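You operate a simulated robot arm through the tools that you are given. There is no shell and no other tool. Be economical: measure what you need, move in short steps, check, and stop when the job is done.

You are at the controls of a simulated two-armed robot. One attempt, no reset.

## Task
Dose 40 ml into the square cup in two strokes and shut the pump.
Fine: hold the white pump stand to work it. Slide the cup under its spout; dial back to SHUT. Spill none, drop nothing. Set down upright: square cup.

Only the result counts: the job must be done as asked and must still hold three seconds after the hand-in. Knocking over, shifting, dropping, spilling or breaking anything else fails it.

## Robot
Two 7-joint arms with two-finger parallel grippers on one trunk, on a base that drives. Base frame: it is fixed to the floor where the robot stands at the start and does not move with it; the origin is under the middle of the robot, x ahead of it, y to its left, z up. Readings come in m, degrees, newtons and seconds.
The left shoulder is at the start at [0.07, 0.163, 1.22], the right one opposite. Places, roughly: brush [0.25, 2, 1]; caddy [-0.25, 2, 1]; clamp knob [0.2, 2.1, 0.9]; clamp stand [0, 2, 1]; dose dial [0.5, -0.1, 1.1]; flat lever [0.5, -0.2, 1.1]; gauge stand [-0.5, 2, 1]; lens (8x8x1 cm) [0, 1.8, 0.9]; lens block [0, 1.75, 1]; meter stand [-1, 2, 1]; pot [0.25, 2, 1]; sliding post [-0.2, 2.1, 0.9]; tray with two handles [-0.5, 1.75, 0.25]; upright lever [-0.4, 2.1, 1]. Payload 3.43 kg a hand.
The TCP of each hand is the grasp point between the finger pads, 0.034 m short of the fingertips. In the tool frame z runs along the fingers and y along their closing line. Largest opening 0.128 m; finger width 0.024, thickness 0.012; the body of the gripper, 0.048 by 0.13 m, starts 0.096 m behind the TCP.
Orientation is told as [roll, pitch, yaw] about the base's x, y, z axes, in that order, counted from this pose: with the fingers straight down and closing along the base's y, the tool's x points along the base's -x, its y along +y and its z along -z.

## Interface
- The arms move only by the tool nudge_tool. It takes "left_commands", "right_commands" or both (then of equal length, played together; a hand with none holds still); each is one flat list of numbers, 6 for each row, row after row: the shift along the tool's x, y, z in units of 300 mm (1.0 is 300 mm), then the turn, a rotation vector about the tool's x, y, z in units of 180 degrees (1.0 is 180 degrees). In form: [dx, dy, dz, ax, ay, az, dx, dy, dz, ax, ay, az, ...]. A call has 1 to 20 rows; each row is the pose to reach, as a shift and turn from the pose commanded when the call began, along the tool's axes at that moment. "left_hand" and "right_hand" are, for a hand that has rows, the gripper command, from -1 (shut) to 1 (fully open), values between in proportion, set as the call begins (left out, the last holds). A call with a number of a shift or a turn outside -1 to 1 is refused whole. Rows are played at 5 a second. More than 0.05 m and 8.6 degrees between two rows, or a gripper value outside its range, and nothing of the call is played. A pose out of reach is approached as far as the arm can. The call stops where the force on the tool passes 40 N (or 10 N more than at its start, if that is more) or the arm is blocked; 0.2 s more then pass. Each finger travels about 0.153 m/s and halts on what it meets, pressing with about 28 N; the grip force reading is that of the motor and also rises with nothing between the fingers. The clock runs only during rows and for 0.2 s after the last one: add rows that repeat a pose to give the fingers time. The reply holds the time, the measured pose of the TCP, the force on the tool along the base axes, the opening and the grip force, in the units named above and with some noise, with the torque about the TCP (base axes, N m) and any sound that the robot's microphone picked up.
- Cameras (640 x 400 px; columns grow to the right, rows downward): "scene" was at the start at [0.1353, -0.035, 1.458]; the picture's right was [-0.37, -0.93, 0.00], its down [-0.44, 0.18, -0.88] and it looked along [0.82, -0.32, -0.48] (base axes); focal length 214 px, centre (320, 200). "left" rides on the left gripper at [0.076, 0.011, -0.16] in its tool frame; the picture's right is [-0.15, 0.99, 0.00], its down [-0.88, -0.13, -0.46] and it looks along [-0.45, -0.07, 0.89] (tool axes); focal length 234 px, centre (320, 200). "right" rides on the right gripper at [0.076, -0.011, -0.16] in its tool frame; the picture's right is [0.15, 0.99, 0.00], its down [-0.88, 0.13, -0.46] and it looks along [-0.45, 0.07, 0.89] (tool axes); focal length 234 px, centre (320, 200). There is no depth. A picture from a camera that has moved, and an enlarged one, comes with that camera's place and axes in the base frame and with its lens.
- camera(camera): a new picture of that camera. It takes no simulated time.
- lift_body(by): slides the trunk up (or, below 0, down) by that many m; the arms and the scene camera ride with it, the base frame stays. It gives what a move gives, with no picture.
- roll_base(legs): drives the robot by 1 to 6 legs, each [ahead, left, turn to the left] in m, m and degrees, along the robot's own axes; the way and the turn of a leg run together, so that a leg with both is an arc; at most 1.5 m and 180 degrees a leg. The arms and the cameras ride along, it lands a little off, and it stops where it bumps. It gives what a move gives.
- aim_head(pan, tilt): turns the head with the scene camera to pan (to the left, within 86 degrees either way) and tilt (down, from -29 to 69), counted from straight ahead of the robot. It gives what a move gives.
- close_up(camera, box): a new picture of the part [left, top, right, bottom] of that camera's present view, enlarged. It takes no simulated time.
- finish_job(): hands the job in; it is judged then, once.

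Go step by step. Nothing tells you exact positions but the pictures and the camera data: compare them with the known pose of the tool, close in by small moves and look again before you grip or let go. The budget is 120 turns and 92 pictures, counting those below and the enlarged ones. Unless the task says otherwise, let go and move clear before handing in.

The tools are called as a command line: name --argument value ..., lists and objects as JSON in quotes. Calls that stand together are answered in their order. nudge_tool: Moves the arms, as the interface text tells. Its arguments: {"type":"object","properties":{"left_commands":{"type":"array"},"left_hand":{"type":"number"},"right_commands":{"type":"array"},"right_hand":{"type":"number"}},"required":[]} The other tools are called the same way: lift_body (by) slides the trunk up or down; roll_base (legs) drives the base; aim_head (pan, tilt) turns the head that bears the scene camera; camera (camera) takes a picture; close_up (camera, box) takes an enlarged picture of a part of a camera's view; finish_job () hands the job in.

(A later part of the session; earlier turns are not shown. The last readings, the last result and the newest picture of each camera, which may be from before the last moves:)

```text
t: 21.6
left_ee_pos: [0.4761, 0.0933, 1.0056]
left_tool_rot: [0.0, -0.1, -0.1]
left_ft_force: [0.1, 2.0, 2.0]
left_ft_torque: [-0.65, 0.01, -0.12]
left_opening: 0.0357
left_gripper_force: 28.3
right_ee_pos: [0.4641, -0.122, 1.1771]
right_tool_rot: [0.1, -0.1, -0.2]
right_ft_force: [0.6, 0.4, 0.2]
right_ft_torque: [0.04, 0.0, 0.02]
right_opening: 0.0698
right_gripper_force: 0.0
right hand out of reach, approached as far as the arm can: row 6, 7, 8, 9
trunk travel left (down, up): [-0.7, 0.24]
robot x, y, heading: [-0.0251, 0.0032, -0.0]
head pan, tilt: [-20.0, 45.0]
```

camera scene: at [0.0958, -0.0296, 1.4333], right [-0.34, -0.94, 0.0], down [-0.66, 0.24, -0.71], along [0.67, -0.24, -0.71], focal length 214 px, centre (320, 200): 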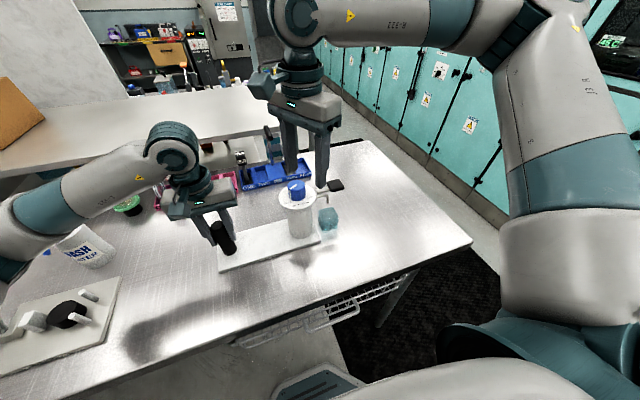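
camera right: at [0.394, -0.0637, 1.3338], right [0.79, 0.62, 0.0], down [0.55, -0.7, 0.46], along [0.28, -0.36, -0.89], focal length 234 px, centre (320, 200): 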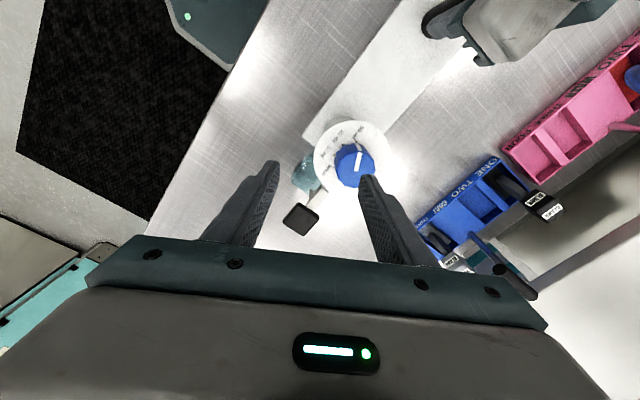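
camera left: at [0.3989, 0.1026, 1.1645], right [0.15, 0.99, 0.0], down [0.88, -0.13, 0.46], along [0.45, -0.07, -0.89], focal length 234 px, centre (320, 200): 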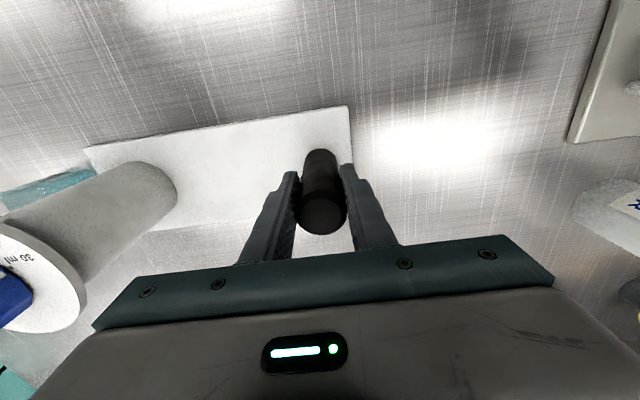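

The right arm is still limited this high relative to the shoulder. Raising the trunk should bring the dial into the arm's good zone, so I'll release the handle, lift the trunk 0.18 m and regrip.

nudge_tool --left_commands '[0, 0, 0, 0, 0, 0, 0, 0, 0, 0, 0, 0, 0, 0, 0, 0, 0, 0]' --left_hand 0.6

lift_body --by 0.18

nudge_tool --right_commands '[-0.02, 0.025, 0.1, 0, 0, 0, -0.04, 0.05, 0.2, 0, 0, 0, -0.04, 0.05, 0.3, 0, 0, 0, -0.04, 0.05, 0.4, 0, 0, 0, -0.04, 0.05, 0.5, 0, 0, 0, -0.04, 0.05, 0.6, 0, 0, 0]' --right_hand 0.09

camera --camera "right"

camera --camera "left"

```text
t: 22.4
left_ee_pos: [0.4762, 0.0908, 1.0061]
left_tool_rot: [0.0, 0.0, -0.1]
left_ft_force: [-0.1, 0.1, -0.7]
left_ft_torque: [0.02, -0.03, 0.0]
left_opening: 0.1022
left_gripper_force: 0.0
right_ee_pos: [0.4634, -0.1231, 1.1769]
right_tool_rot: [0.2, 0.1, -0.3]
right_ft_force: [-0.7, 0.1, 1.1]
right_ft_torque: [0.0, 0.0, -0.03]
right_opening: 0.0697
right_gripper_force: 0.1
trunk travel left (down, up): [-0.7, 0.24]
robot x, y, heading: [-0.0301, 0.0023, -0.3]
head pan, tilt: [-20.0, 45.0]
```

```text
t: 24.4
left_ee_pos: [0.4754, 0.0914, 1.1849]
left_tool_rot: [0.0, 0.1, -0.1]
left_ft_force: [-0.9, -0.8, 0.4]
left_ft_torque: [0.0, 0.02, 0.01]
left_opening: 0.1023
left_gripper_force: 0.1
right_ee_pos: [0.4641, -0.122, 1.3563]
right_tool_rot: [0.1, 0.0, -0.3]
right_ft_force: [-0.5, 1.2, -0.5]
right_ft_torque: [0.02, -0.01, -0.06]
right_opening: 0.0699
right_gripper_force: 0.0
trunk travel left (down, up): [-0.88, 0.06]
robot x, y, heading: [-0.0297, 0.003, -0.3]
head pan, tilt: [-20.0, 45.0]
```

```text
t: 25.8
left_ee_pos: [0.4752, 0.0922, 1.1862]
left_tool_rot: [-0.1, 0.1, -0.2]
left_ft_force: [-0.6, 0.2, -0.1]
left_ft_torque: [-0.01, 0.0, -0.02]
left_opening: 0.1025
left_gripper_force: 0.0
right_ee_pos: [0.469, -0.1408, 1.189]
right_tool_rot: [0.2, 0.0, -0.3]
right_ft_force: [0.2, -0.4, 0.0]
right_ft_torque: [-0.02, 0.02, 0.03]
right_opening: 0.0698
right_gripper_force: 0.0
right hand out of reach, approached as far as the arm can: row 1, 2, 3, 4, 5, 6
trunk travel left (down, up): [-0.88, 0.06]
robot x, y, heading: [-0.0317, -0.0004, 0.1]
head pan, tilt: [-20.0, 45.0]
```

```text
54 pictures are left
camera right: at [0.392, -0.1521, 1.349], right [-0.14, 0.99, 0.0], down [0.88, 0.12, 0.46], along [0.45, 0.07, -0.89], focal length 234 px, centre (320, 200)
```

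right: 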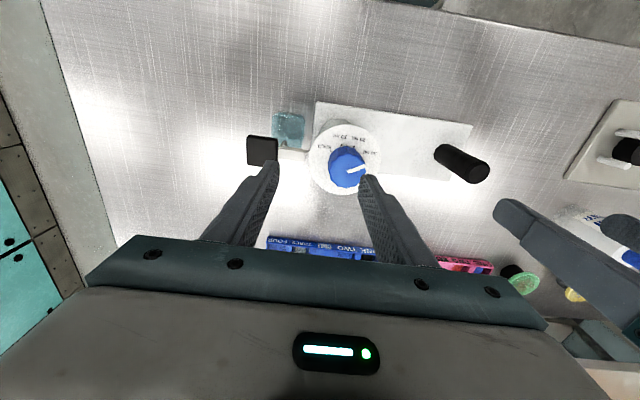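

```text
53 pictures are left
camera left: at [0.3992, 0.1023, 1.3445], right [0.15, 0.99, 0.0], down [0.88, -0.13, 0.46], along [0.45, -0.07, -0.89], focal length 234 px, centre (320, 200)
```

left: 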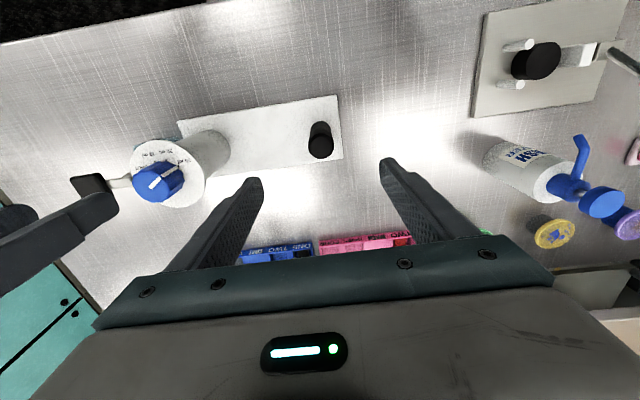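

The right hand has a lateral limit near y≈-0.13. I'll test how far inward the left hand can go, to decide how far to shift the base left.

nudge_tool --right_commands '[0, -0.1, 0, 0, 0, 0, 0, -0.2, 0, 0, 0, 0, 0, -0.2, 0, 0, 0, 0]' --left_commands '[0, -0.07, 0, 0, 0, 0, 0, -0.14, 0, 0, 0, 0, 0, -0.21, 0, 0, 0, 0]'

```text
t: 26.6
left_ee_pos: [0.4759, 0.0301, 1.1864]
left_tool_rot: [0.0, 0.1, 0.0]
left_ft_force: [0.4, 0.2, 0.0]
left_ft_torque: [-0.02, 0.03, 0.0]
left_opening: 0.1022
left_gripper_force: 0.1
right_ee_pos: [0.4683, -0.2004, 1.1898]
right_tool_rot: [0.1, 0.1, -0.2]
right_ft_force: [0.3, -0.7, -0.3]
right_ft_torque: [-0.03, 0.04, 0.03]
right_opening: 0.0696
right_gripper_force: 0.2
trunk travel left (down, up): [-0.88, 0.06]
robot x, y, heading: [-0.0311, 0.0037, -0.1]
head pan, tilt: [-20.0, 45.0]
```

The left hand reaches inward easily, so I'll shift the base 6 cm to the left.

roll_base --legs '[[0, 0.06, 0]]'

nudge_tool --right_commands '[-0.01, 0.05, 0.04, 0, 0, 0, -0.02, 0.1, 0.08, 0, 0, 0, -0.02, 0.1, 0.08, 0, 0, 0]'

camera --camera "right"

camera --camera "left"

```text
t: 27.6
left_ee_pos: [0.4758, 0.0788, 1.1868]
left_tool_rot: [0.4, 0.0, -0.2]
left_ft_force: [-0.1, -0.8, -0.2]
left_ft_torque: [0.08, -0.04, -0.04]
left_opening: 0.1026
left_gripper_force: 0.0
right_ee_pos: [0.466, -0.1497, 1.1886]
right_tool_rot: [0.5, 0.0, -0.4]
right_ft_force: [-0.2, -0.6, -0.3]
right_ft_torque: [0.13, -0.04, 0.01]
right_opening: 0.0698
right_gripper_force: 0.0
trunk travel left (down, up): [-0.88, 0.06]
robot x, y, heading: [-0.0294, 0.0579, -0.2]
head pan, tilt: [-20.0, 45.0]
```

```text
t: 28.4
left_ee_pos: [0.4737, 0.0873, 1.1861]
left_tool_rot: [-0.1, 0.0, -0.2]
left_ft_force: [0.7, 0.5, 0.0]
left_ft_torque: [-0.04, -0.02, 0.01]
left_opening: 0.1025
left_gripper_force: 0.0
right_ee_pos: [0.4722, -0.1112, 1.1656]
right_tool_rot: [0.1, 0.0, -0.3]
right_ft_force: [0.2, 0.5, 0.3]
right_ft_torque: [-0.01, 0.04, 0.0]
right_opening: 0.0697
right_gripper_force: 0.1
trunk travel left (down, up): [-0.88, 0.06]
robot x, y, heading: [-0.027, 0.0549, -0.1]
head pan, tilt: [-20.0, 45.0]
```

```text
52 pictures are left
camera right: at [0.3959, -0.1218, 1.3266], right [-0.14, 0.99, 0.0], down [0.88, 0.12, 0.46], along [0.45, 0.06, -0.89], focal length 234 px, centre (320, 200)
```

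right: 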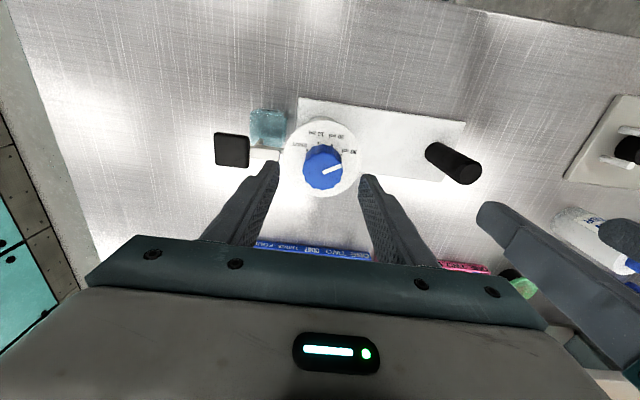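

```text
51 pictures are left
camera left: at [0.3985, 0.0978, 1.3455], right [0.15, 0.99, 0.0], down [0.88, -0.13, 0.46], along [0.45, -0.07, -0.89], focal length 234 px, centre (320, 200)
```

left: 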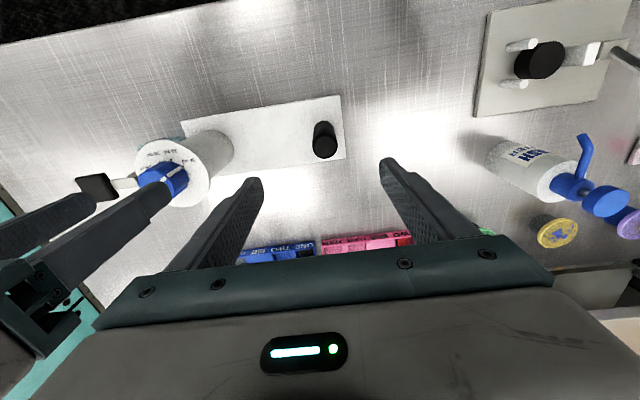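

Dial (0.476, -0.108) is now within reach and the handle is at (0.478, 0.091). I'll lower the left hand onto the handle again.

nudge_tool --left_commands '[-0.01, 0.013, 0.15, 0, 0, 0, -0.01, 0.013, 0.3, 0, 0, 0, -0.01, 0.013, 0.45, 0, 0, 0, -0.01, 0.013, 0.603, 0, 0, 0, -0.01, 0.013, 0.603, 0, 0, 0]'

nudge_tool --left_commands '[0, 0, 0, 0, 0, 0, 0, 0, 0, 0, 0, 0, 0, 0, 0, 0, 0, 0, 0, 0, 0, 0, 0, 0]' --left_hand -1

camera --camera "left"

```text
t: 29.6
left_ee_pos: [0.4771, 0.0908, 1.0053]
left_tool_rot: [0.0, -0.1, -0.2]
left_ft_force: [0.8, -0.3, 0.3]
left_ft_torque: [-0.04, -0.01, 0.02]
left_opening: 0.1023
left_gripper_force: 0.1
right_ee_pos: [0.4731, -0.1108, 1.1668]
right_tool_rot: [0.2, 0.2, -0.5]
right_ft_force: [-0.7, -1.0, 0.3]
right_ft_torque: [0.01, -0.01, -0.02]
right_opening: 0.0697
right_gripper_force: 0.0
trunk travel left (down, up): [-0.88, 0.06]
robot x, y, heading: [-0.0294, 0.0584, -0.5]
head pan, tilt: [-20.0, 45.0]
```

```text
t: 30.6
left_ee_pos: [0.4758, 0.0907, 1.0062]
left_tool_rot: [0.1, 0.1, -0.2]
left_ft_force: [0.1, 0.5, 0.1]
left_ft_torque: [0.59, -0.09, 0.0]
left_opening: 0.0357
left_gripper_force: 28.3
right_ee_pos: [0.4725, -0.1124, 1.1666]
right_tool_rot: [0.1, 0.1, -0.5]
right_ft_force: [-0.1, -0.6, -0.5]
right_ft_torque: [0.0, -0.02, 0.02]
right_opening: 0.07
right_gripper_force: 0.1
trunk travel left (down, up): [-0.88, 0.06]
robot x, y, heading: [-0.0311, 0.0579, 0.1]
head pan, tilt: [-20.0, 45.0]
```

```text
50 pictures are left
camera left: at [0.3999, 0.1016, 1.1649], right [0.15, 0.99, 0.0], down [0.88, -0.13, 0.46], along [0.45, -0.07, -0.89], focal length 234 px, centre (320, 200)
```

left: 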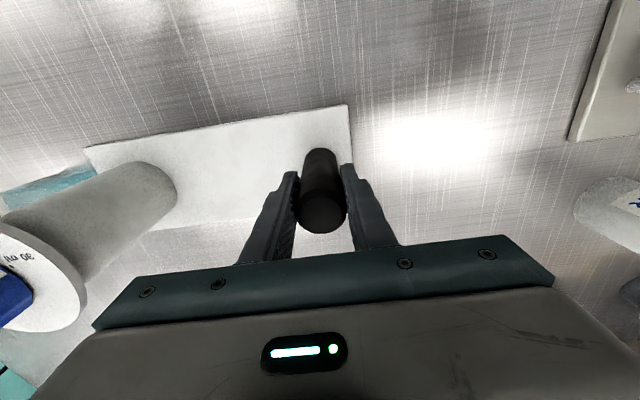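

The handle is gripped again. Now I'll yaw the right hand -45° and centre it just above the dial.

nudge_tool --right_commands '[-0.002, 0.002, 0.015, 0, 0, 0.0417, -0.004, 0.004, 0.03, 0, 0, 0.0833, -0.006, 0.006, 0.045, 0, 0, 0.125, -0.008, 0.008, 0.06, 0, 0, 0.1667, -0.01, 0.01, 0.075, 0, 0, 0.2083, -0.012, 0.012, 0.087, 0, 0, 0.25, -0.012, 0.012, 0.087, 0, 0, 0.25]'

camera --camera "right"

camera --camera "scene"

```text
t: 32.2
left_ee_pos: [0.4756, 0.092, 1.0063]
left_tool_rot: [0.0, 0.0, -0.2]
left_ft_force: [-0.3, 0.8, 0.5]
left_ft_torque: [0.56, 0.02, 0.0]
left_opening: 0.0355
left_gripper_force: 27.7
right_ee_pos: [0.4778, -0.1098, 1.1395]
right_tool_rot: [0.0, 0.1, -45.5]
right_ft_force: [0.1, -0.1, -1.2]
right_ft_torque: [0.01, 0.03, -0.05]
right_opening: 0.0699
right_gripper_force: 0.0
trunk travel left (down, up): [-0.88, 0.06]
robot x, y, heading: [-0.0287, 0.061, -0.3]
head pan, tilt: [-20.0, 45.0]
```

```text
49 pictures are left
camera right: at [0.4156, -0.063, 1.3004], right [0.6, 0.8, 0.0], down [0.71, -0.54, 0.45], along [0.36, -0.27, -0.89], focal length 234 px, centre (320, 200)
```

right: 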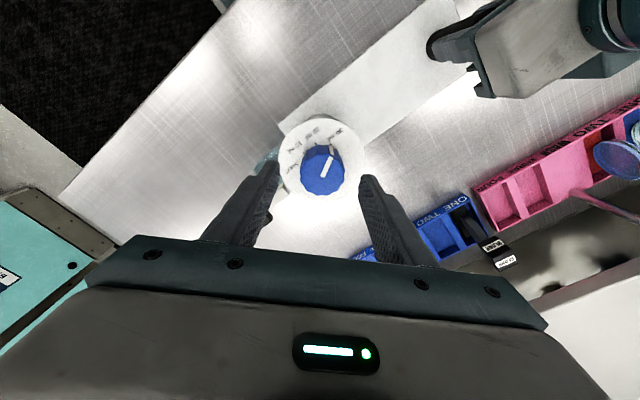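

```text
48 pictures are left
camera scene: at [0.0986, 0.0284, 1.6131], right [-0.34, -0.94, 0.0], down [-0.66, 0.24, -0.71], along [0.66, -0.24, -0.71], focal length 214 px, centre (320, 200)
```

scene: 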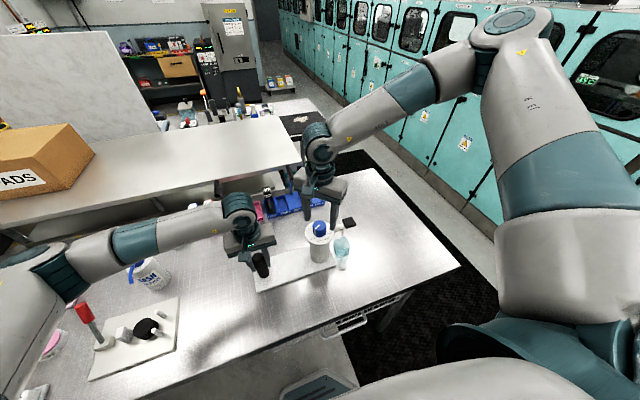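

The dial is well centred between the fingers, within about 4 mm. I'll correct and descend around it.

nudge_tool --right_commands '[0.016, 0.005, 0, 0, 0, 0, 0.016, 0.005, 0.05, 0, 0, 0, 0.016, 0.005, 0.1, 0, 0, 0, 0.016, 0.005, 0.13, 0, 0, 0, 0.016, 0.005, 0.13, 0, 0, 0]'

camera --camera "right"

close_up --camera "scene" --box '[260, 180, 380, 280]'

```text
t: 33.4
left_ee_pos: [0.476, 0.0905, 1.0056]
left_tool_rot: [-0.1, 0.0, -0.2]
left_ft_force: [-1.7, -2.3, 0.6]
left_ft_torque: [0.8, -0.25, -0.31]
left_opening: 0.0353
left_gripper_force: 27.9
right_ee_pos: [0.4693, -0.1202, 1.1131]
right_tool_rot: [0.2, 0.3, -45.4]
right_ft_force: [2.2, 2.0, 1.3]
right_ft_torque: [0.1, -0.04, -0.01]
right_opening: 0.0715
right_gripper_force: 1.9
right hand out of reach, approached as far as the arm can: row 2, 3, 4, 5
trunk travel left (down, up): [-0.88, 0.06]
robot x, y, heading: [-0.0289, 0.0567, -0.3]
head pan, tilt: [-20.0, 45.0]
```

```text
47 pictures are left
camera right: at [0.4075, -0.0747, 1.274], right [0.6, 0.8, 0.0], down [0.71, -0.54, 0.45], along [0.36, -0.27, -0.89], focal length 234 px, centre (320, 200)
```

right: 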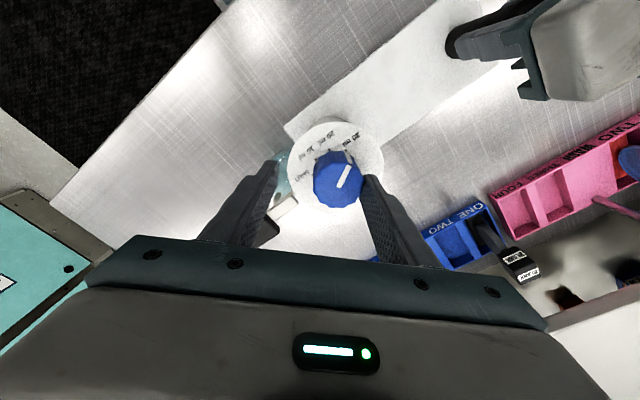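

```text
4.00 times, centred on (320, 230) of scene
camera zoom: at [0.0986, 0.0284, 1.6132], right [-0.34, -0.94, 0.0], down [-0.66, 0.24, -0.71], along [0.66, -0.24, -0.71], focal length 858 px, centre (320, 80)
```

zoom: 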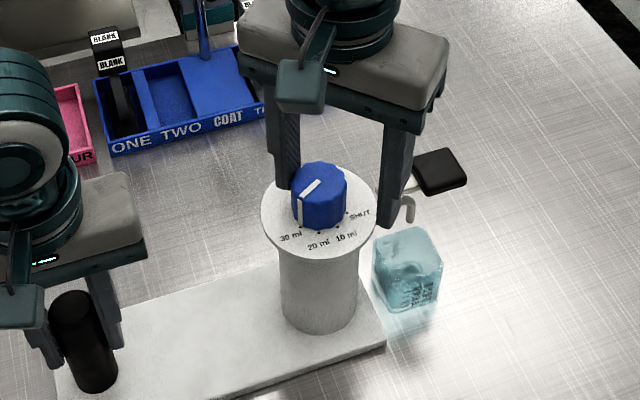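

The reach is worse with the trunk raised, and a finger is lightly against the dial, so I'll back the right hand up. With the base shifted left, the original trunk height should do. I'll release the handle, raise both hands and bring the trunk back down.

nudge_tool --right_commands '[0, 0, -0.15, 0, 0, 0, 0, 0, -0.3, 0, 0, 0, 0, 0, -0.45, 0, 0, 0, 0, 0, -0.6, 0, 0, 0, 0, 0, -0.75, 0, 0, 0]'

nudge_tool --left_commands '[0, 0, 0, 0, 0, 0, 0, 0, 0, 0, 0, 0, 0, 0, 0, 0, 0, 0]' --left_hand 0.6

nudge_tool --left_commands '[0, 0, -0.15, 0, 0, 0, 0, 0, -0.3, 0, 0, 0, 0, 0, -0.45, 0, 0, 0, 0, 0, -0.6, 0, 0, 0, 0, 0, -0.66, 0, 0, 0, 0, 0, -0.66, 0, 0, 0]'

```text
t: 34.6
left_ee_pos: [0.4744, 0.092, 1.0064]
left_tool_rot: [0.0, 0.1, -0.1]
left_ft_force: [-0.5, 0.4, -0.1]
left_ft_torque: [0.64, 0.11, 0.0]
left_opening: 0.0355
left_gripper_force: 28.2
right_ee_pos: [0.4712, -0.1233, 1.3385]
right_tool_rot: [0.0, 0.2, -45.3]
right_ft_force: [-0.7, -0.6, -0.8]
right_ft_torque: [-0.02, -0.02, -0.01]
right_opening: 0.0697
right_gripper_force: 0.1
trunk travel left (down, up): [-0.88, 0.06]
robot x, y, heading: [-0.0312, 0.059, -0.4]
head pan, tilt: [-20.0, 45.0]
```

```text
t: 35.4
left_ee_pos: [0.4761, 0.0906, 1.0057]
left_tool_rot: [0.0, 0.0, -0.2]
left_ft_force: [0.0, 0.2, -0.8]
left_ft_torque: [0.02, -0.03, 0.01]
left_opening: 0.1026
left_gripper_force: 0.1
right_ee_pos: [0.4723, -0.1238, 1.3368]
right_tool_rot: [0.0, 0.1, -45.5]
right_ft_force: [0.9, -1.4, 0.7]
right_ft_torque: [-0.01, 0.01, -0.01]
right_opening: 0.0698
right_gripper_force: 0.1
trunk travel left (down, up): [-0.88, 0.06]
robot x, y, heading: [-0.0311, 0.059, -0.2]
head pan, tilt: [-20.0, 45.0]
```

```text
t: 36.8
left_ee_pos: [0.4774, 0.0924, 1.2047]
left_tool_rot: [0.0, 0.0, -0.2]
left_ft_force: [-0.2, 0.2, -0.6]
left_ft_torque: [0.02, -0.03, 0.04]
left_opening: 0.1023
left_gripper_force: 0.0
right_ee_pos: [0.4717, -0.124, 1.3368]
right_tool_rot: [0.0, 0.1, -45.4]
right_ft_force: [0.1, 0.3, 0.7]
right_ft_torque: [0.01, -0.03, 0.0]
right_opening: 0.07
right_gripper_force: 0.0
trunk travel left (down, up): [-0.88, 0.06]
robot x, y, heading: [-0.03, 0.0597, -0.2]
head pan, tilt: [-20.0, 45.0]
```

Both hands are high enough. Now I'll lower the trunk 0.18 m.

lift_body --by -0.18

nudge_tool --right_commands '[0.01, 0.02, 0, 0, 0, 0, 0.025, 0.045, 0, 0, 0, 0, 0.025, 0.045, 0.05, 0, 0, 0]'

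camera --camera "right"

camera --camera "left"

```text
t: 38.8
left_ee_pos: [0.4767, 0.091, 1.0226]
left_tool_rot: [-0.1, 0.0, -0.2]
left_ft_force: [0.3, -0.5, 0.1]
left_ft_torque: [0.01, -0.02, -0.02]
left_opening: 0.1024
left_gripper_force: 0.0
right_ee_pos: [0.472, -0.1241, 1.1581]
right_tool_rot: [0.0, 0.1, -45.3]
right_ft_force: [0.2, 0.4, 0.0]
right_ft_torque: [0.01, 0.03, -0.01]
right_opening: 0.0697
right_gripper_force: 0.1
trunk travel left (down, up): [-0.7, 0.24]
robot x, y, heading: [-0.0283, 0.0577, -0.3]
head pan, tilt: [-20.0, 45.0]
```

```text
t: 39.6
left_ee_pos: [0.4793, 0.0911, 1.0235]
left_tool_rot: [0.0, 0.0, -0.2]
left_ft_force: [0.6, 0.7, 0.9]
left_ft_torque: [-0.04, 0.02, 0.0]
left_opening: 0.1023
left_gripper_force: 0.1
right_ee_pos: [0.4761, -0.11, 1.1425]
right_tool_rot: [0.0, 0.2, -45.4]
right_ft_force: [0.2, -0.5, 0.1]
right_ft_torque: [0.01, 0.03, -0.02]
right_opening: 0.0696
right_gripper_force: 0.0
trunk travel left (down, up): [-0.7, 0.24]
robot x, y, heading: [-0.0302, 0.0595, -0.1]
head pan, tilt: [-20.0, 45.0]
```

```text
45 pictures are left
camera right: at [0.4149, -0.0637, 1.302], right [0.6, 0.8, 0.0], down [0.71, -0.54, 0.45], along [0.36, -0.27, -0.89], focal length 234 px, centre (320, 200)
```

right: 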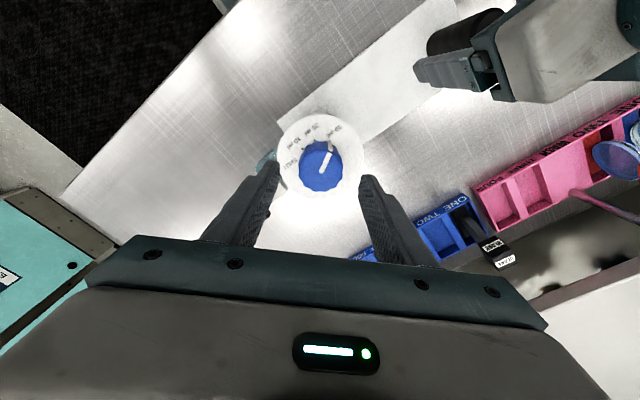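

```text
44 pictures are left
camera left: at [0.4017, 0.1023, 1.1824], right [0.15, 0.99, 0.0], down [0.88, -0.13, 0.46], along [0.45, -0.07, -0.89], focal length 234 px, centre (320, 200)
```

left: 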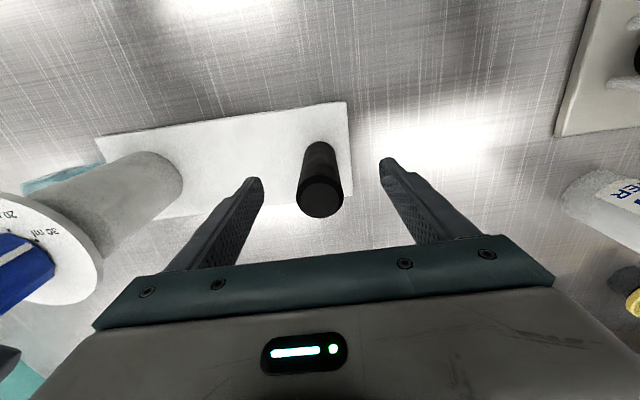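

In range now. I'll lower the left hand the last 17 mm and grip the handle, then bring the right hand down on the dial.

nudge_tool --left_commands '[0, 0, 0.055, 0, 0, 0, 0, 0, 0.055, 0, 0, 0]'

nudge_tool --left_commands '[0, 0, 0, 0, 0, 0, 0, 0, 0, 0, 0, 0, 0, 0, 0, 0, 0, 0, 0, 0, 0, 0, 0, 0]' --left_hand -1

nudge_tool --right_commands '[0.015, -0.003, 0.02, 0, 0, 0, 0.015, -0.003, 0.07, 0, 0, 0, 0.015, -0.003, 0.11, 0, 0, 0, 0.015, -0.003, 0.14, 0, 0, 0, 0.015, -0.003, 0.14, 0, 0, 0]'

camera --camera "right"

close_up --camera "scene" --box '[260, 140, 380, 240]'

```text
t: 40.2
left_ee_pos: [0.4786, 0.0913, 1.0079]
left_tool_rot: [0.0, 0.0, -0.2]
left_ft_force: [-0.9, 0.2, -0.5]
left_ft_torque: [-0.02, 0.01, 0.01]
left_opening: 0.1023
left_gripper_force: 0.0
right_ee_pos: [0.4753, -0.1099, 1.1407]
right_tool_rot: [0.0, 0.1, -45.4]
right_ft_force: [0.1, 0.1, 0.4]
right_ft_torque: [0.0, -0.01, -0.02]
right_opening: 0.0695
right_gripper_force: 0.0
trunk travel left (down, up): [-0.7, 0.24]
robot x, y, heading: [-0.0299, 0.0598, -0.4]
head pan, tilt: [-20.0, 45.0]
```

```text
t: 41.2
left_ee_pos: [0.4778, 0.0901, 1.0076]
left_tool_rot: [0.0, -0.1, -0.2]
left_ft_force: [1.2, 1.0, 0.0]
left_ft_torque: [0.68, -0.07, -0.01]
left_opening: 0.0355
left_gripper_force: 28.5
right_ee_pos: [0.4764, -0.1106, 1.1417]
right_tool_rot: [-0.1, 0.0, -45.4]
right_ft_force: [-0.1, 0.7, 0.5]
right_ft_torque: [0.01, 0.0, 0.01]
right_opening: 0.0699
right_gripper_force: 0.0
trunk travel left (down, up): [-0.7, 0.24]
robot x, y, heading: [-0.0303, 0.0579, -0.4]
head pan, tilt: [-20.0, 45.0]
```

```text
t: 42.4
left_ee_pos: [0.4778, 0.0902, 1.006]
left_tool_rot: [0.0, 0.0, -0.2]
left_ft_force: [-0.8, 0.1, -0.5]
left_ft_torque: [0.7, 0.02, -0.03]
left_opening: 0.0353
left_gripper_force: 27.8
right_ee_pos: [0.4738, -0.1064, 1.1007]
right_tool_rot: [0.0, 0.1, -45.4]
right_ft_force: [-0.4, 0.2, -0.3]
right_ft_torque: [0.01, -0.02, 0.0]
right_opening: 0.07
right_gripper_force: 0.1
trunk travel left (down, up): [-0.7, 0.24]
robot x, y, heading: [-0.0283, 0.0602, -0.1]
head pan, tilt: [-20.0, 45.0]
```

```text
43 pictures are left
camera right: at [0.4108, -0.0601, 1.2606], right [0.6, 0.8, 0.0], down [0.71, -0.54, 0.45], along [0.36, -0.27, -0.89], focal length 234 px, centre (320, 200)
```

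right: 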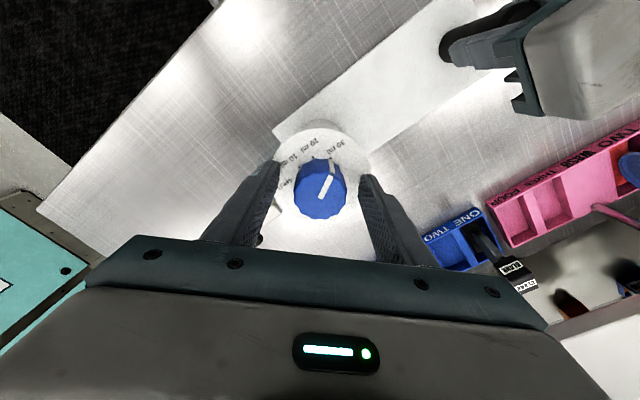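

```text
4.00 times, centred on (320, 190) of scene
camera zoom: at [0.0983, 0.0285, 1.4332], right [-0.34, -0.94, 0.0], down [-0.66, 0.24, -0.71], along [0.66, -0.24, -0.71], focal length 858 px, centre (320, 240)
```

zoom: 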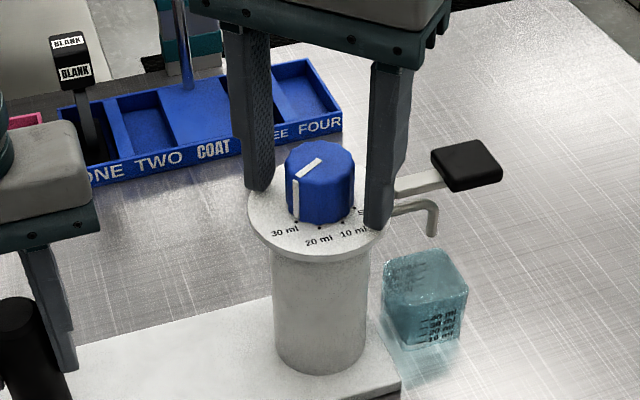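

The fingers straddle the dial perfectly, and the pointer lines up with the 30 ml dot. I'll close on it, then turn +40° toward 20 ml.

nudge_tool --right_commands '[0, 0, 0, 0, 0, 0, 0, 0, 0, 0, 0, 0, 0, 0, 0, 0, 0, 0]' --right_hand -1

nudge_tool --right_commands '[0, 0, 0, 0, 0, -0.0278, 0, 0, 0, 0, 0, -0.0556, 0, 0, 0, 0, 0, -0.0833, 0, 0, 0, 0, 0, -0.1111, 0, 0, 0, 0, 0, -0.1389, 0, 0, 0, 0, 0, -0.1667, 0, 0, 0, 0, 0, -0.1944, 0, 0, 0, 0, 0, -0.2222, 0, 0, 0, 0, 0, -0.2222]'

close_up --camera "scene" --box '[260, 140, 380, 240]'

```text
t: 43.2
left_ee_pos: [0.4773, 0.09, 1.0073]
left_tool_rot: [0.0, 0.0, -0.2]
left_ft_force: [-0.6, -3.4, -0.3]
left_ft_torque: [0.68, 0.0, -0.02]
left_opening: 0.0354
left_gripper_force: 28.0
right_ee_pos: [0.4731, -0.1056, 1.1006]
right_tool_rot: [-0.1, 0.1, -45.4]
right_ft_force: [0.6, 4.2, -0.5]
right_ft_torque: [0.03, 0.05, -0.03]
right_opening: 0.0409
right_gripper_force: 28.2
trunk travel left (down, up): [-0.7, 0.24]
robot x, y, heading: [-0.0317, 0.0569, -0.3]
head pan, tilt: [-20.0, 45.0]
```

```text
t: 45.2
left_ee_pos: [0.4773, 0.091, 1.0061]
left_tool_rot: [0.1, 0.0, 0.0]
left_ft_force: [1.2, 16.3, -0.1]
left_ft_torque: [-0.96, -0.09, 0.18]
left_opening: 0.0356
left_gripper_force: 28.1
right_ee_pos: [0.4719, -0.1064, 1.1]
right_tool_rot: [-0.2, 0.1, -5.3]
right_ft_force: [-2.3, -19.8, 4.6]
right_ft_torque: [-0.45, 0.1, -0.26]
right_opening: 0.041
right_gripper_force: 28.5
trunk travel left (down, up): [-0.7, 0.24]
robot x, y, heading: [-0.0263, 0.0579, -0.2]
head pan, tilt: [-20.0, 45.0]
```

```text
4.00 times, centred on (320, 190) of scene
camera zoom: at [0.0978, 0.0283, 1.4332], right [-0.34, -0.94, 0.0], down [-0.66, 0.24, -0.71], along [0.66, -0.24, -0.71], focal length 858 px, centre (320, 240)
```

zoom: 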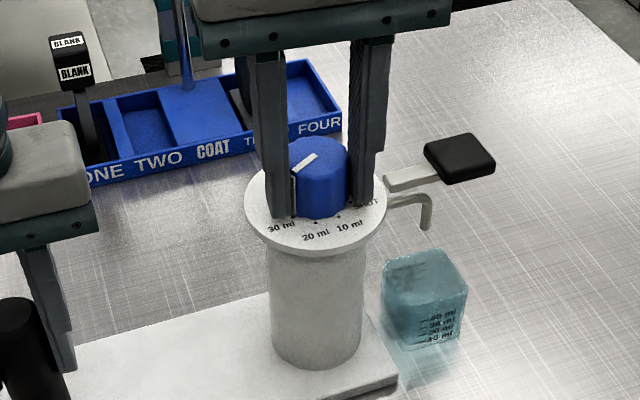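

The pointer seems not to have followed; the hand may be off-centre and the fingers slipped around it. I'll read the dial from the right camera.

close_up --camera "right" --box '[240, 100, 400, 250]'

close_up --camera "scene" --box '[290, 165, 350, 215]'

```text
2.67 times, centred on (320, 175) of right
camera zoom: at [0.3947, -0.1108, 1.2604], right [-0.05, 1.0, 0.0], down [0.89, 0.05, 0.45], along [0.45, 0.02, -0.89], focal length 624 px, centre (320, 267)
```

zoom: 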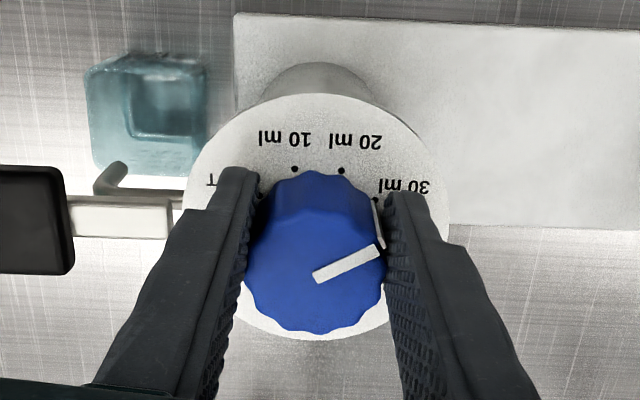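

```text
8.00 times, centred on (320, 190) of scene
camera zoom: at [0.0978, 0.0283, 1.4332], right [-0.34, -0.94, 0.0], down [-0.66, 0.24, -0.71], along [0.66, -0.24, -0.71], focal length 1716 px, centre (320, 280)
```

zoom: 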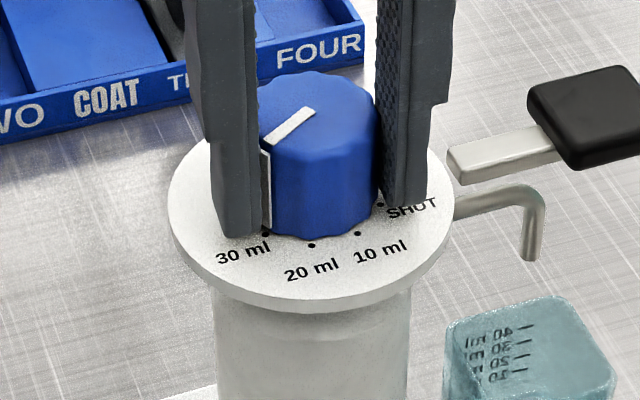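

The dial stayed at 30 ml; my hand was ~5 mm off its axis and slipped. I'll open slightly, re-centre on (0.4768, -0.1087) and rotate back to -45° for another go.

nudge_tool --right_commands '[0, 0, 0, 0, 0, 0, 0, 0, 0, 0, 0, 0, -0.0173, -0.006, 0, 0, 0, 0.04, -0.0173, -0.006, 0, 0, 0, 0.08, -0.0173, -0.006, 0, 0, 0, 0.12, -0.0173, -0.006, 0, 0, 0, 0.16, -0.0173, -0.006, 0, 0, 0, 0.2, -0.0173, -0.006, 0, 0, 0, 0.222, -0.0173, -0.006, 0, 0, 0, 0.222]' --right_hand -0.03

close_up --camera "right" --box '[240, 100, 400, 250]'

close_up --camera "scene" --box '[260, 140, 380, 240]'

```text
t: 47.2
left_ee_pos: [0.4776, 0.0901, 1.0061]
left_tool_rot: [-0.1, 0.0, -0.3]
left_ft_force: [-0.3, -0.5, -1.1]
left_ft_torque: [0.56, -0.04, -0.01]
left_opening: 0.0354
left_gripper_force: 28.1
right_ee_pos: [0.4782, -0.1084, 1.1]
right_tool_rot: [0.0, 0.2, -45.3]
right_ft_force: [0.8, 0.1, -0.7]
right_ft_torque: [-0.02, 0.01, -0.03]
right_opening: 0.0622
right_gripper_force: 0.0
trunk travel left (down, up): [-0.7, 0.24]
robot x, y, heading: [-0.0285, 0.0575, 0.1]
head pan, tilt: [-20.0, 45.0]
```

```text
2.67 times, centred on (320, 175) of right
camera zoom: at [0.416, -0.0622, 1.2604], right [0.6, 0.8, 0.0], down [0.71, -0.54, 0.45], along [0.36, -0.27, -0.89], focal length 624 px, centre (320, 267)
```

zoom: 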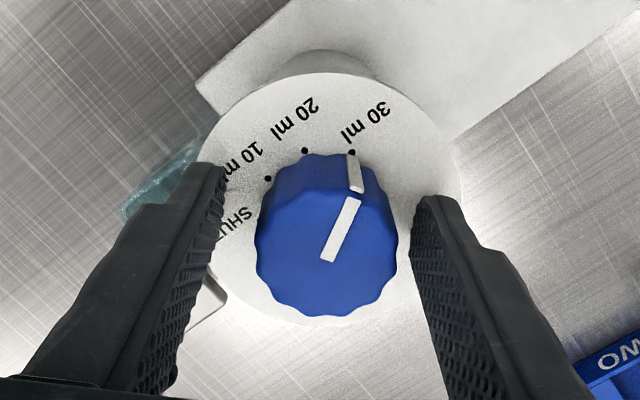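

```text
4.00 times, centred on (320, 190) of scene
camera zoom: at [0.0983, 0.0282, 1.4332], right [-0.34, -0.94, 0.0], down [-0.66, 0.24, -0.71], along [0.66, -0.24, -0.71], focal length 858 px, centre (320, 240)
```

zoom: 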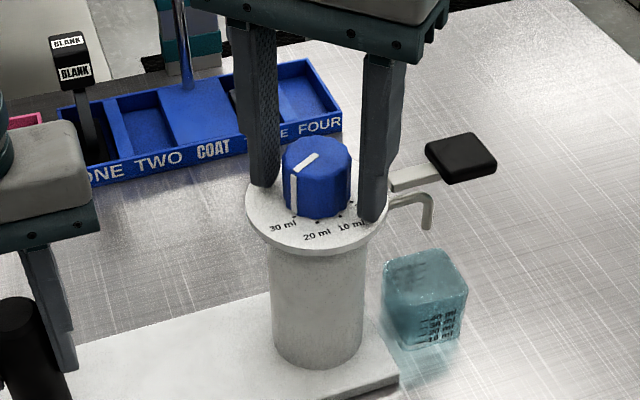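

The stand yawed very slightly (~1.5°), and the cup is still under the spout. Re-centring by 3 mm, I'll grip again and turn only 12° to see whether the dial follows.

nudge_tool --right_commands '[-0.009, 0.007, 0.005, 0, 0, 0, -0.009, 0.007, 0.005, 0, 0, 0]'

nudge_tool --right_commands '[0, 0, 0, 0, 0, 0, 0, 0, 0, 0, 0, 0, 0, 0, 0, 0, 0, 0]' --right_hand -1

nudge_tool --right_commands '[0, 0, 0, 0, 0, -0.015, 0, 0, 0, 0, 0, -0.03, 0, 0, 0, 0, 0, -0.045, 0, 0, 0, 0, 0, -0.06, 0, 0, 0, 0, 0, -0.075]'

close_up --camera "right" --box '[240, 100, 400, 250]'

```text
t: 47.8
left_ee_pos: [0.4766, 0.0903, 1.0066]
left_tool_rot: [0.1, 0.1, -0.2]
left_ft_force: [-0.1, -0.9, 0.5]
left_ft_torque: [0.59, 0.0, 0.01]
left_opening: 0.0356
left_gripper_force: 27.6
right_ee_pos: [0.482, -0.1094, 1.0976]
right_tool_rot: [0.0, 0.1, -45.4]
right_ft_force: [0.4, -0.1, -0.5]
right_ft_torque: [0.0, 0.02, 0.01]
right_opening: 0.0623
right_gripper_force: 0.0
trunk travel left (down, up): [-0.7, 0.24]
robot x, y, heading: [-0.0286, 0.0579, -0.3]
head pan, tilt: [-20.0, 45.0]
```

```text
t: 48.6
left_ee_pos: [0.4774, 0.0914, 1.0079]
left_tool_rot: [0.1, 0.0, -0.1]
left_ft_force: [-1.5, -2.6, 1.0]
left_ft_torque: [0.78, -0.03, -0.08]
left_opening: 0.0354
left_gripper_force: 27.9
right_ee_pos: [0.4811, -0.1093, 1.0984]
right_tool_rot: [-0.1, 0.1, -45.3]
right_ft_force: [1.4, 2.5, 0.4]
right_ft_torque: [0.09, 0.02, -0.08]
right_opening: 0.0407
right_gripper_force: 27.8
trunk travel left (down, up): [-0.7, 0.24]
robot x, y, heading: [-0.0263, 0.0568, -0.2]
head pan, tilt: [-20.0, 45.0]
```

```text
t: 49.8
left_ee_pos: [0.478, 0.0907, 1.0071]
left_tool_rot: [0.0, 0.0, -0.2]
left_ft_force: [-3.0, -3.7, 1.2]
left_ft_torque: [0.8, -0.37, -0.27]
left_opening: 0.0355
left_gripper_force: 28.3
right_ee_pos: [0.4809, -0.1091, 1.0991]
right_tool_rot: [0.1, 0.2, -31.7]
right_ft_force: [3.3, 2.9, -0.4]
right_ft_torque: [-0.27, 0.29, -0.3]
right_opening: 0.0408
right_gripper_force: 28.4
trunk travel left (down, up): [-0.7, 0.24]
robot x, y, heading: [-0.0325, 0.0592, -0.3]
head pan, tilt: [-20.0, 45.0]
```

```text
2.67 times, centred on (320, 175) of right
camera zoom: at [0.4096, -0.0786, 1.2591], right [0.4, 0.92, 0.0], down [0.82, -0.35, 0.45], along [0.42, -0.18, -0.89], focal length 624 px, centre (320, 267)
```

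zoom: 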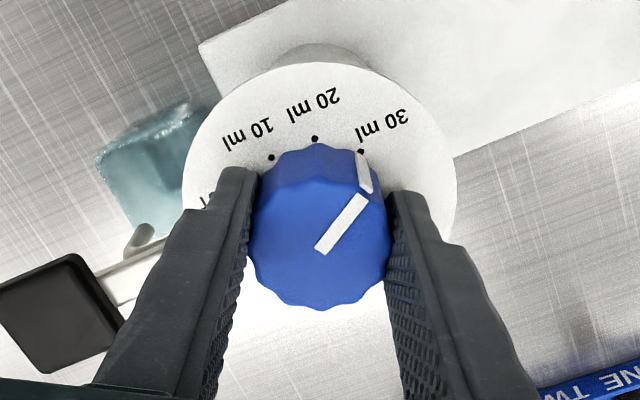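

The dial still seems to stay put while the hand turns. I'll turn a bit further in small steps and watch torque and pointer.

nudge_tool --right_commands '[0, 0, 0, 0, 0, -0.01, 0, 0, 0, 0, 0, -0.02]'

nudge_tool --right_commands '[0, 0, 0, 0, 0, -0.04, 0, 0, 0, 0, 0, -0.08, 0, 0, 0, 0, 0, -0.08, 0, 0, 0, 0, 0, -0.08]'

close_up --camera "right" --box '[240, 100, 400, 250]'

```text
t: 50.4
left_ee_pos: [0.4791, 0.0892, 1.0076]
left_tool_rot: [0.0, 0.1, -0.2]
left_ft_force: [-3.1, -4.7, 0.2]
left_ft_torque: [0.84, 0.06, -0.11]
left_opening: 0.0354
left_gripper_force: 27.9
right_ee_pos: [0.481, -0.1096, 1.099]
right_tool_rot: [0.1, 0.0, -28.2]
right_ft_force: [2.4, 3.8, 2.2]
right_ft_torque: [-0.03, -0.04, -0.18]
right_opening: 0.0407
right_gripper_force: 27.8
trunk travel left (down, up): [-0.7, 0.24]
robot x, y, heading: [-0.0282, 0.061, -0.2]
head pan, tilt: [-20.0, 45.0]
```

```text
t: 51.4
left_ee_pos: [0.4773, 0.0902, 1.0075]
left_tool_rot: [0.0, 0.0, -0.2]
left_ft_force: [-1.6, -2.0, 0.1]
left_ft_torque: [0.74, -0.01, 0.0]
left_opening: 0.0355
left_gripper_force: 27.8
right_ee_pos: [0.4815, -0.1097, 1.0977]
right_tool_rot: [0.1, 0.0, -13.8]
right_ft_force: [-0.1, 1.9, 1.5]
right_ft_torque: [-0.45, 0.29, -0.21]
right_opening: 0.0409
right_gripper_force: 28.2
trunk travel left (down, up): [-0.7, 0.24]
robot x, y, heading: [-0.0292, 0.0572, -0.6]
head pan, tilt: [-20.0, 45.0]
```

```text
2.67 times, centred on (320, 175) of right
camera zoom: at [0.4039, -0.1016, 1.2587], right [0.09, 1.0, 0.0], down [0.89, -0.08, 0.45], along [0.45, -0.04, -0.89], focal length 624 px, centre (320, 267)
```

zoom: 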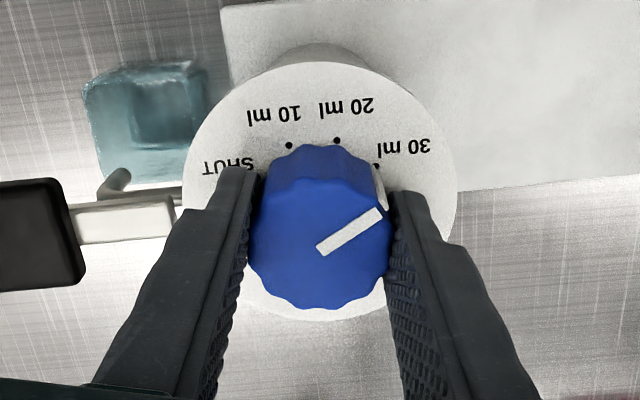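

The fingers slip at about 0.25 N·m. As a test I'll turn back while gripped, to learn whether the dial is stiff in both directions.

nudge_tool --right_commands '[0, 0, 0, 0, 0, 0.03, 0, 0, 0, 0, 0, 0.06, 0, 0, 0, 0, 0, 0.09, 0, 0, 0, 0, 0, 0.12, 0, 0, 0, 0, 0, 0.15]'

close_up --camera "right" --box '[240, 100, 400, 250]'

```text
t: 52.6
left_ee_pos: [0.4773, 0.0895, 1.0058]
left_tool_rot: [-0.1, 0.0, -0.2]
left_ft_force: [-0.5, -1.8, 1.8]
left_ft_torque: [0.69, 0.02, -0.13]
left_opening: 0.0357
left_gripper_force: 28.1
right_ee_pos: [0.4805, -0.1094, 1.0982]
right_tool_rot: [0.0, 0.1, -40.9]
right_ft_force: [0.4, 2.0, -0.6]
right_ft_torque: [-0.56, 0.1, -0.01]
right_opening: 0.0412
right_gripper_force: 28.3
trunk travel left (down, up): [-0.7, 0.24]
robot x, y, heading: [-0.029, 0.0576, -0.1]
head pan, tilt: [-20.0, 45.0]
```

```text
2.67 times, centred on (320, 175) of right
camera zoom: at [0.4153, -0.0675, 1.2589], right [0.54, 0.84, 0.0], down [0.75, -0.48, 0.45], along [0.38, -0.24, -0.89], focal length 624 px, centre (320, 267)
```

zoom: 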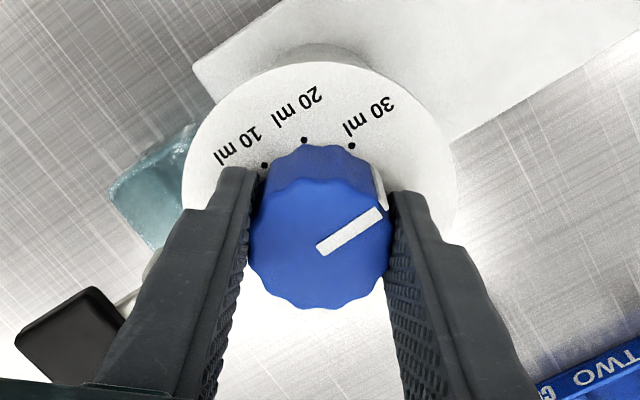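

Interesting: turning the other way, the dial followed freely, away from 30. I'll turn +yaw again and see whether it follows back and where it stops.

nudge_tool --right_commands '[0, 0, 0, 0, 0, -0.03, 0, 0, 0, 0, 0, -0.06, 0, 0, 0, 0, 0, -0.09, 0, 0, 0, 0, 0, -0.12]'

close_up --camera "right" --box '[240, 100, 400, 250]'

```text
t: 53.6
left_ee_pos: [0.4783, 0.0899, 1.0075]
left_tool_rot: [-0.1, -0.1, -0.3]
left_ft_force: [0.8, -3.7, 4.6]
left_ft_torque: [0.49, -0.12, 0.14]
left_opening: 0.0356
left_gripper_force: 28.1
right_ee_pos: [0.482, -0.1102, 1.0995]
right_tool_rot: [0.0, 0.1, -19.1]
right_ft_force: [-1.5, 4.1, -1.5]
right_ft_torque: [-0.54, 0.24, -0.01]
right_opening: 0.041
right_gripper_force: 27.9
trunk travel left (down, up): [-0.7, 0.24]
robot x, y, heading: [-0.0276, 0.0612, -0.2]
head pan, tilt: [-20.0, 45.0]
```

```text
2.67 times, centred on (320, 175) of right
camera zoom: at [0.4053, -0.0947, 1.259], right [0.19, 0.98, 0.0], down [0.88, -0.17, 0.45], along [0.45, -0.08, -0.89], focal length 624 px, centre (320, 267)
```

zoom: 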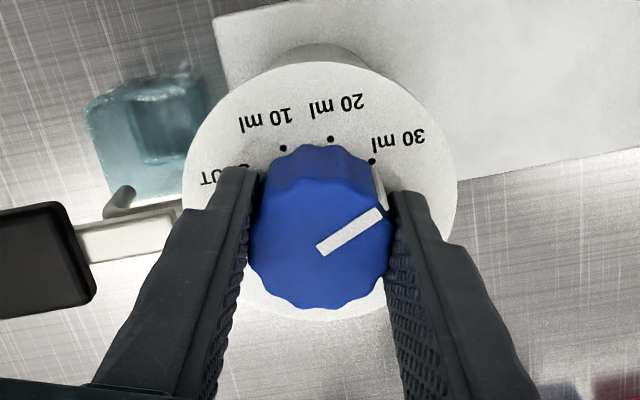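

Now the dial follows the fingers exactly. I'll continue +yaw past the 30 ml dot and see whether it keeps following.

nudge_tool --right_commands '[0, 0, 0, 0, 0, -0.03, 0, 0, 0, 0, 0, -0.06, 0, 0, 0, 0, 0, -0.09, 0, 0, 0, 0, 0, -0.12, 0, 0, 0, 0, 0, -0.15, 0, 0, 0, 0, 0, -0.15]'

close_up --camera "right" --box '[240, 100, 400, 250]'

```text
t: 55.0
left_ee_pos: [0.4769, 0.0905, 1.0068]
left_tool_rot: [0.0, 0.0, -0.2]
left_ft_force: [0.7, -3.5, 3.8]
left_ft_torque: [0.82, 0.05, 0.05]
left_opening: 0.0356
left_gripper_force: 28.4
right_ee_pos: [0.4813, -0.1089, 1.0994]
right_tool_rot: [0.0, 0.0, 7.9]
right_ft_force: [1.7, 4.5, 1.4]
right_ft_torque: [-0.42, 0.02, -0.33]
right_opening: 0.041
right_gripper_force: 28.2
trunk travel left (down, up): [-0.7, 0.24]
robot x, y, heading: [-0.0318, 0.0571, 0.0]
head pan, tilt: [-20.0, 45.0]
```

```text
2.67 times, centred on (320, 175) of right
camera zoom: at [0.4064, -0.1305, 1.2595], right [-0.28, 0.96, 0.0], down [0.85, 0.25, 0.46], along [0.44, 0.13, -0.89], focal length 624 px, centre (320, 267)
```

zoom: 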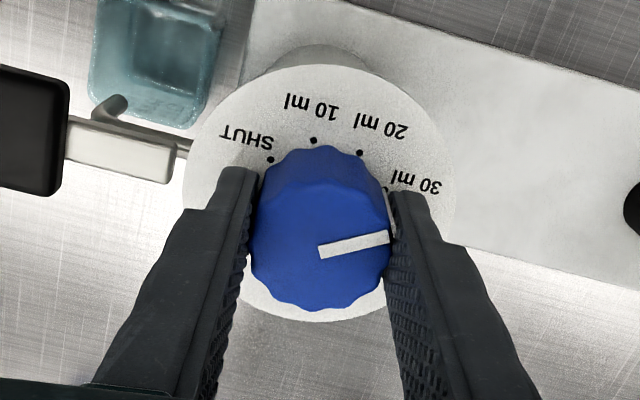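

There is a hard stop at 30 ml in the +yaw direction, but the dial runs freely the other way. I'll turn it -yaw by about 80° and follow where it goes.

nudge_tool --right_commands '[0, 0, 0, 0, 0, 0.042, 0, 0, 0, 0, 0, 0.084, 0, 0, 0, 0, 0, 0.126, 0, 0, 0, 0, 0, 0.168, 0, 0, 0, 0, 0, 0.21, 0, 0, 0, 0, 0, 0.252, 0, 0, 0, 0, 0, 0.294, 0, 0, 0, 0, 0, 0.336, 0, 0, 0, 0, 0, 0.378, 0, 0, 0, 0, 0, 0.42, 0, 0, 0, 0, 0, 0.462]'

close_up --camera "right" --box '[240, 100, 400, 250]'

```text
t: 57.4
left_ee_pos: [0.4768, 0.0901, 1.007]
left_tool_rot: [0.0, 0.0, -0.2]
left_ft_force: [-0.4, -6.0, -0.8]
left_ft_torque: [0.87, 0.16, -0.11]
left_opening: 0.0355
left_gripper_force: 28.2
right_ee_pos: [0.4818, -0.1084, 1.0988]
right_tool_rot: [-0.1, 0.1, -75.6]
right_ft_force: [3.4, 7.2, 8.4]
right_ft_torque: [0.48, -0.42, -0.02]
right_opening: 0.0411
right_gripper_force: 27.8
trunk travel left (down, up): [-0.7, 0.24]
robot x, y, heading: [-0.0289, 0.0587, -0.2]
head pan, tilt: [-20.0, 45.0]
```

```text
2.67 times, centred on (320, 175) of right
camera zoom: at [0.4503, -0.0374, 1.2594], right [0.92, 0.39, 0.0], down [0.35, -0.82, 0.45], along [0.18, -0.42, -0.89], focal length 624 px, centre (320, 267)
```

zoom: 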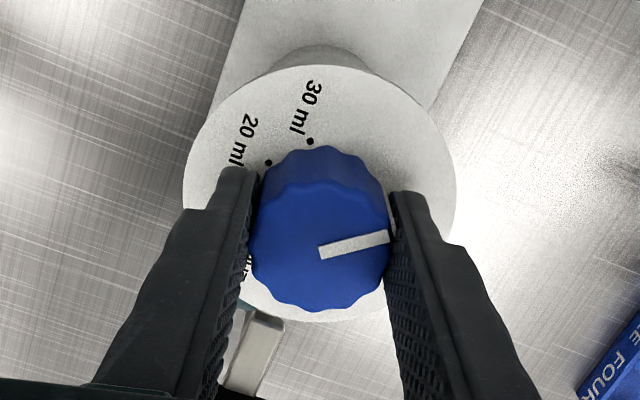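

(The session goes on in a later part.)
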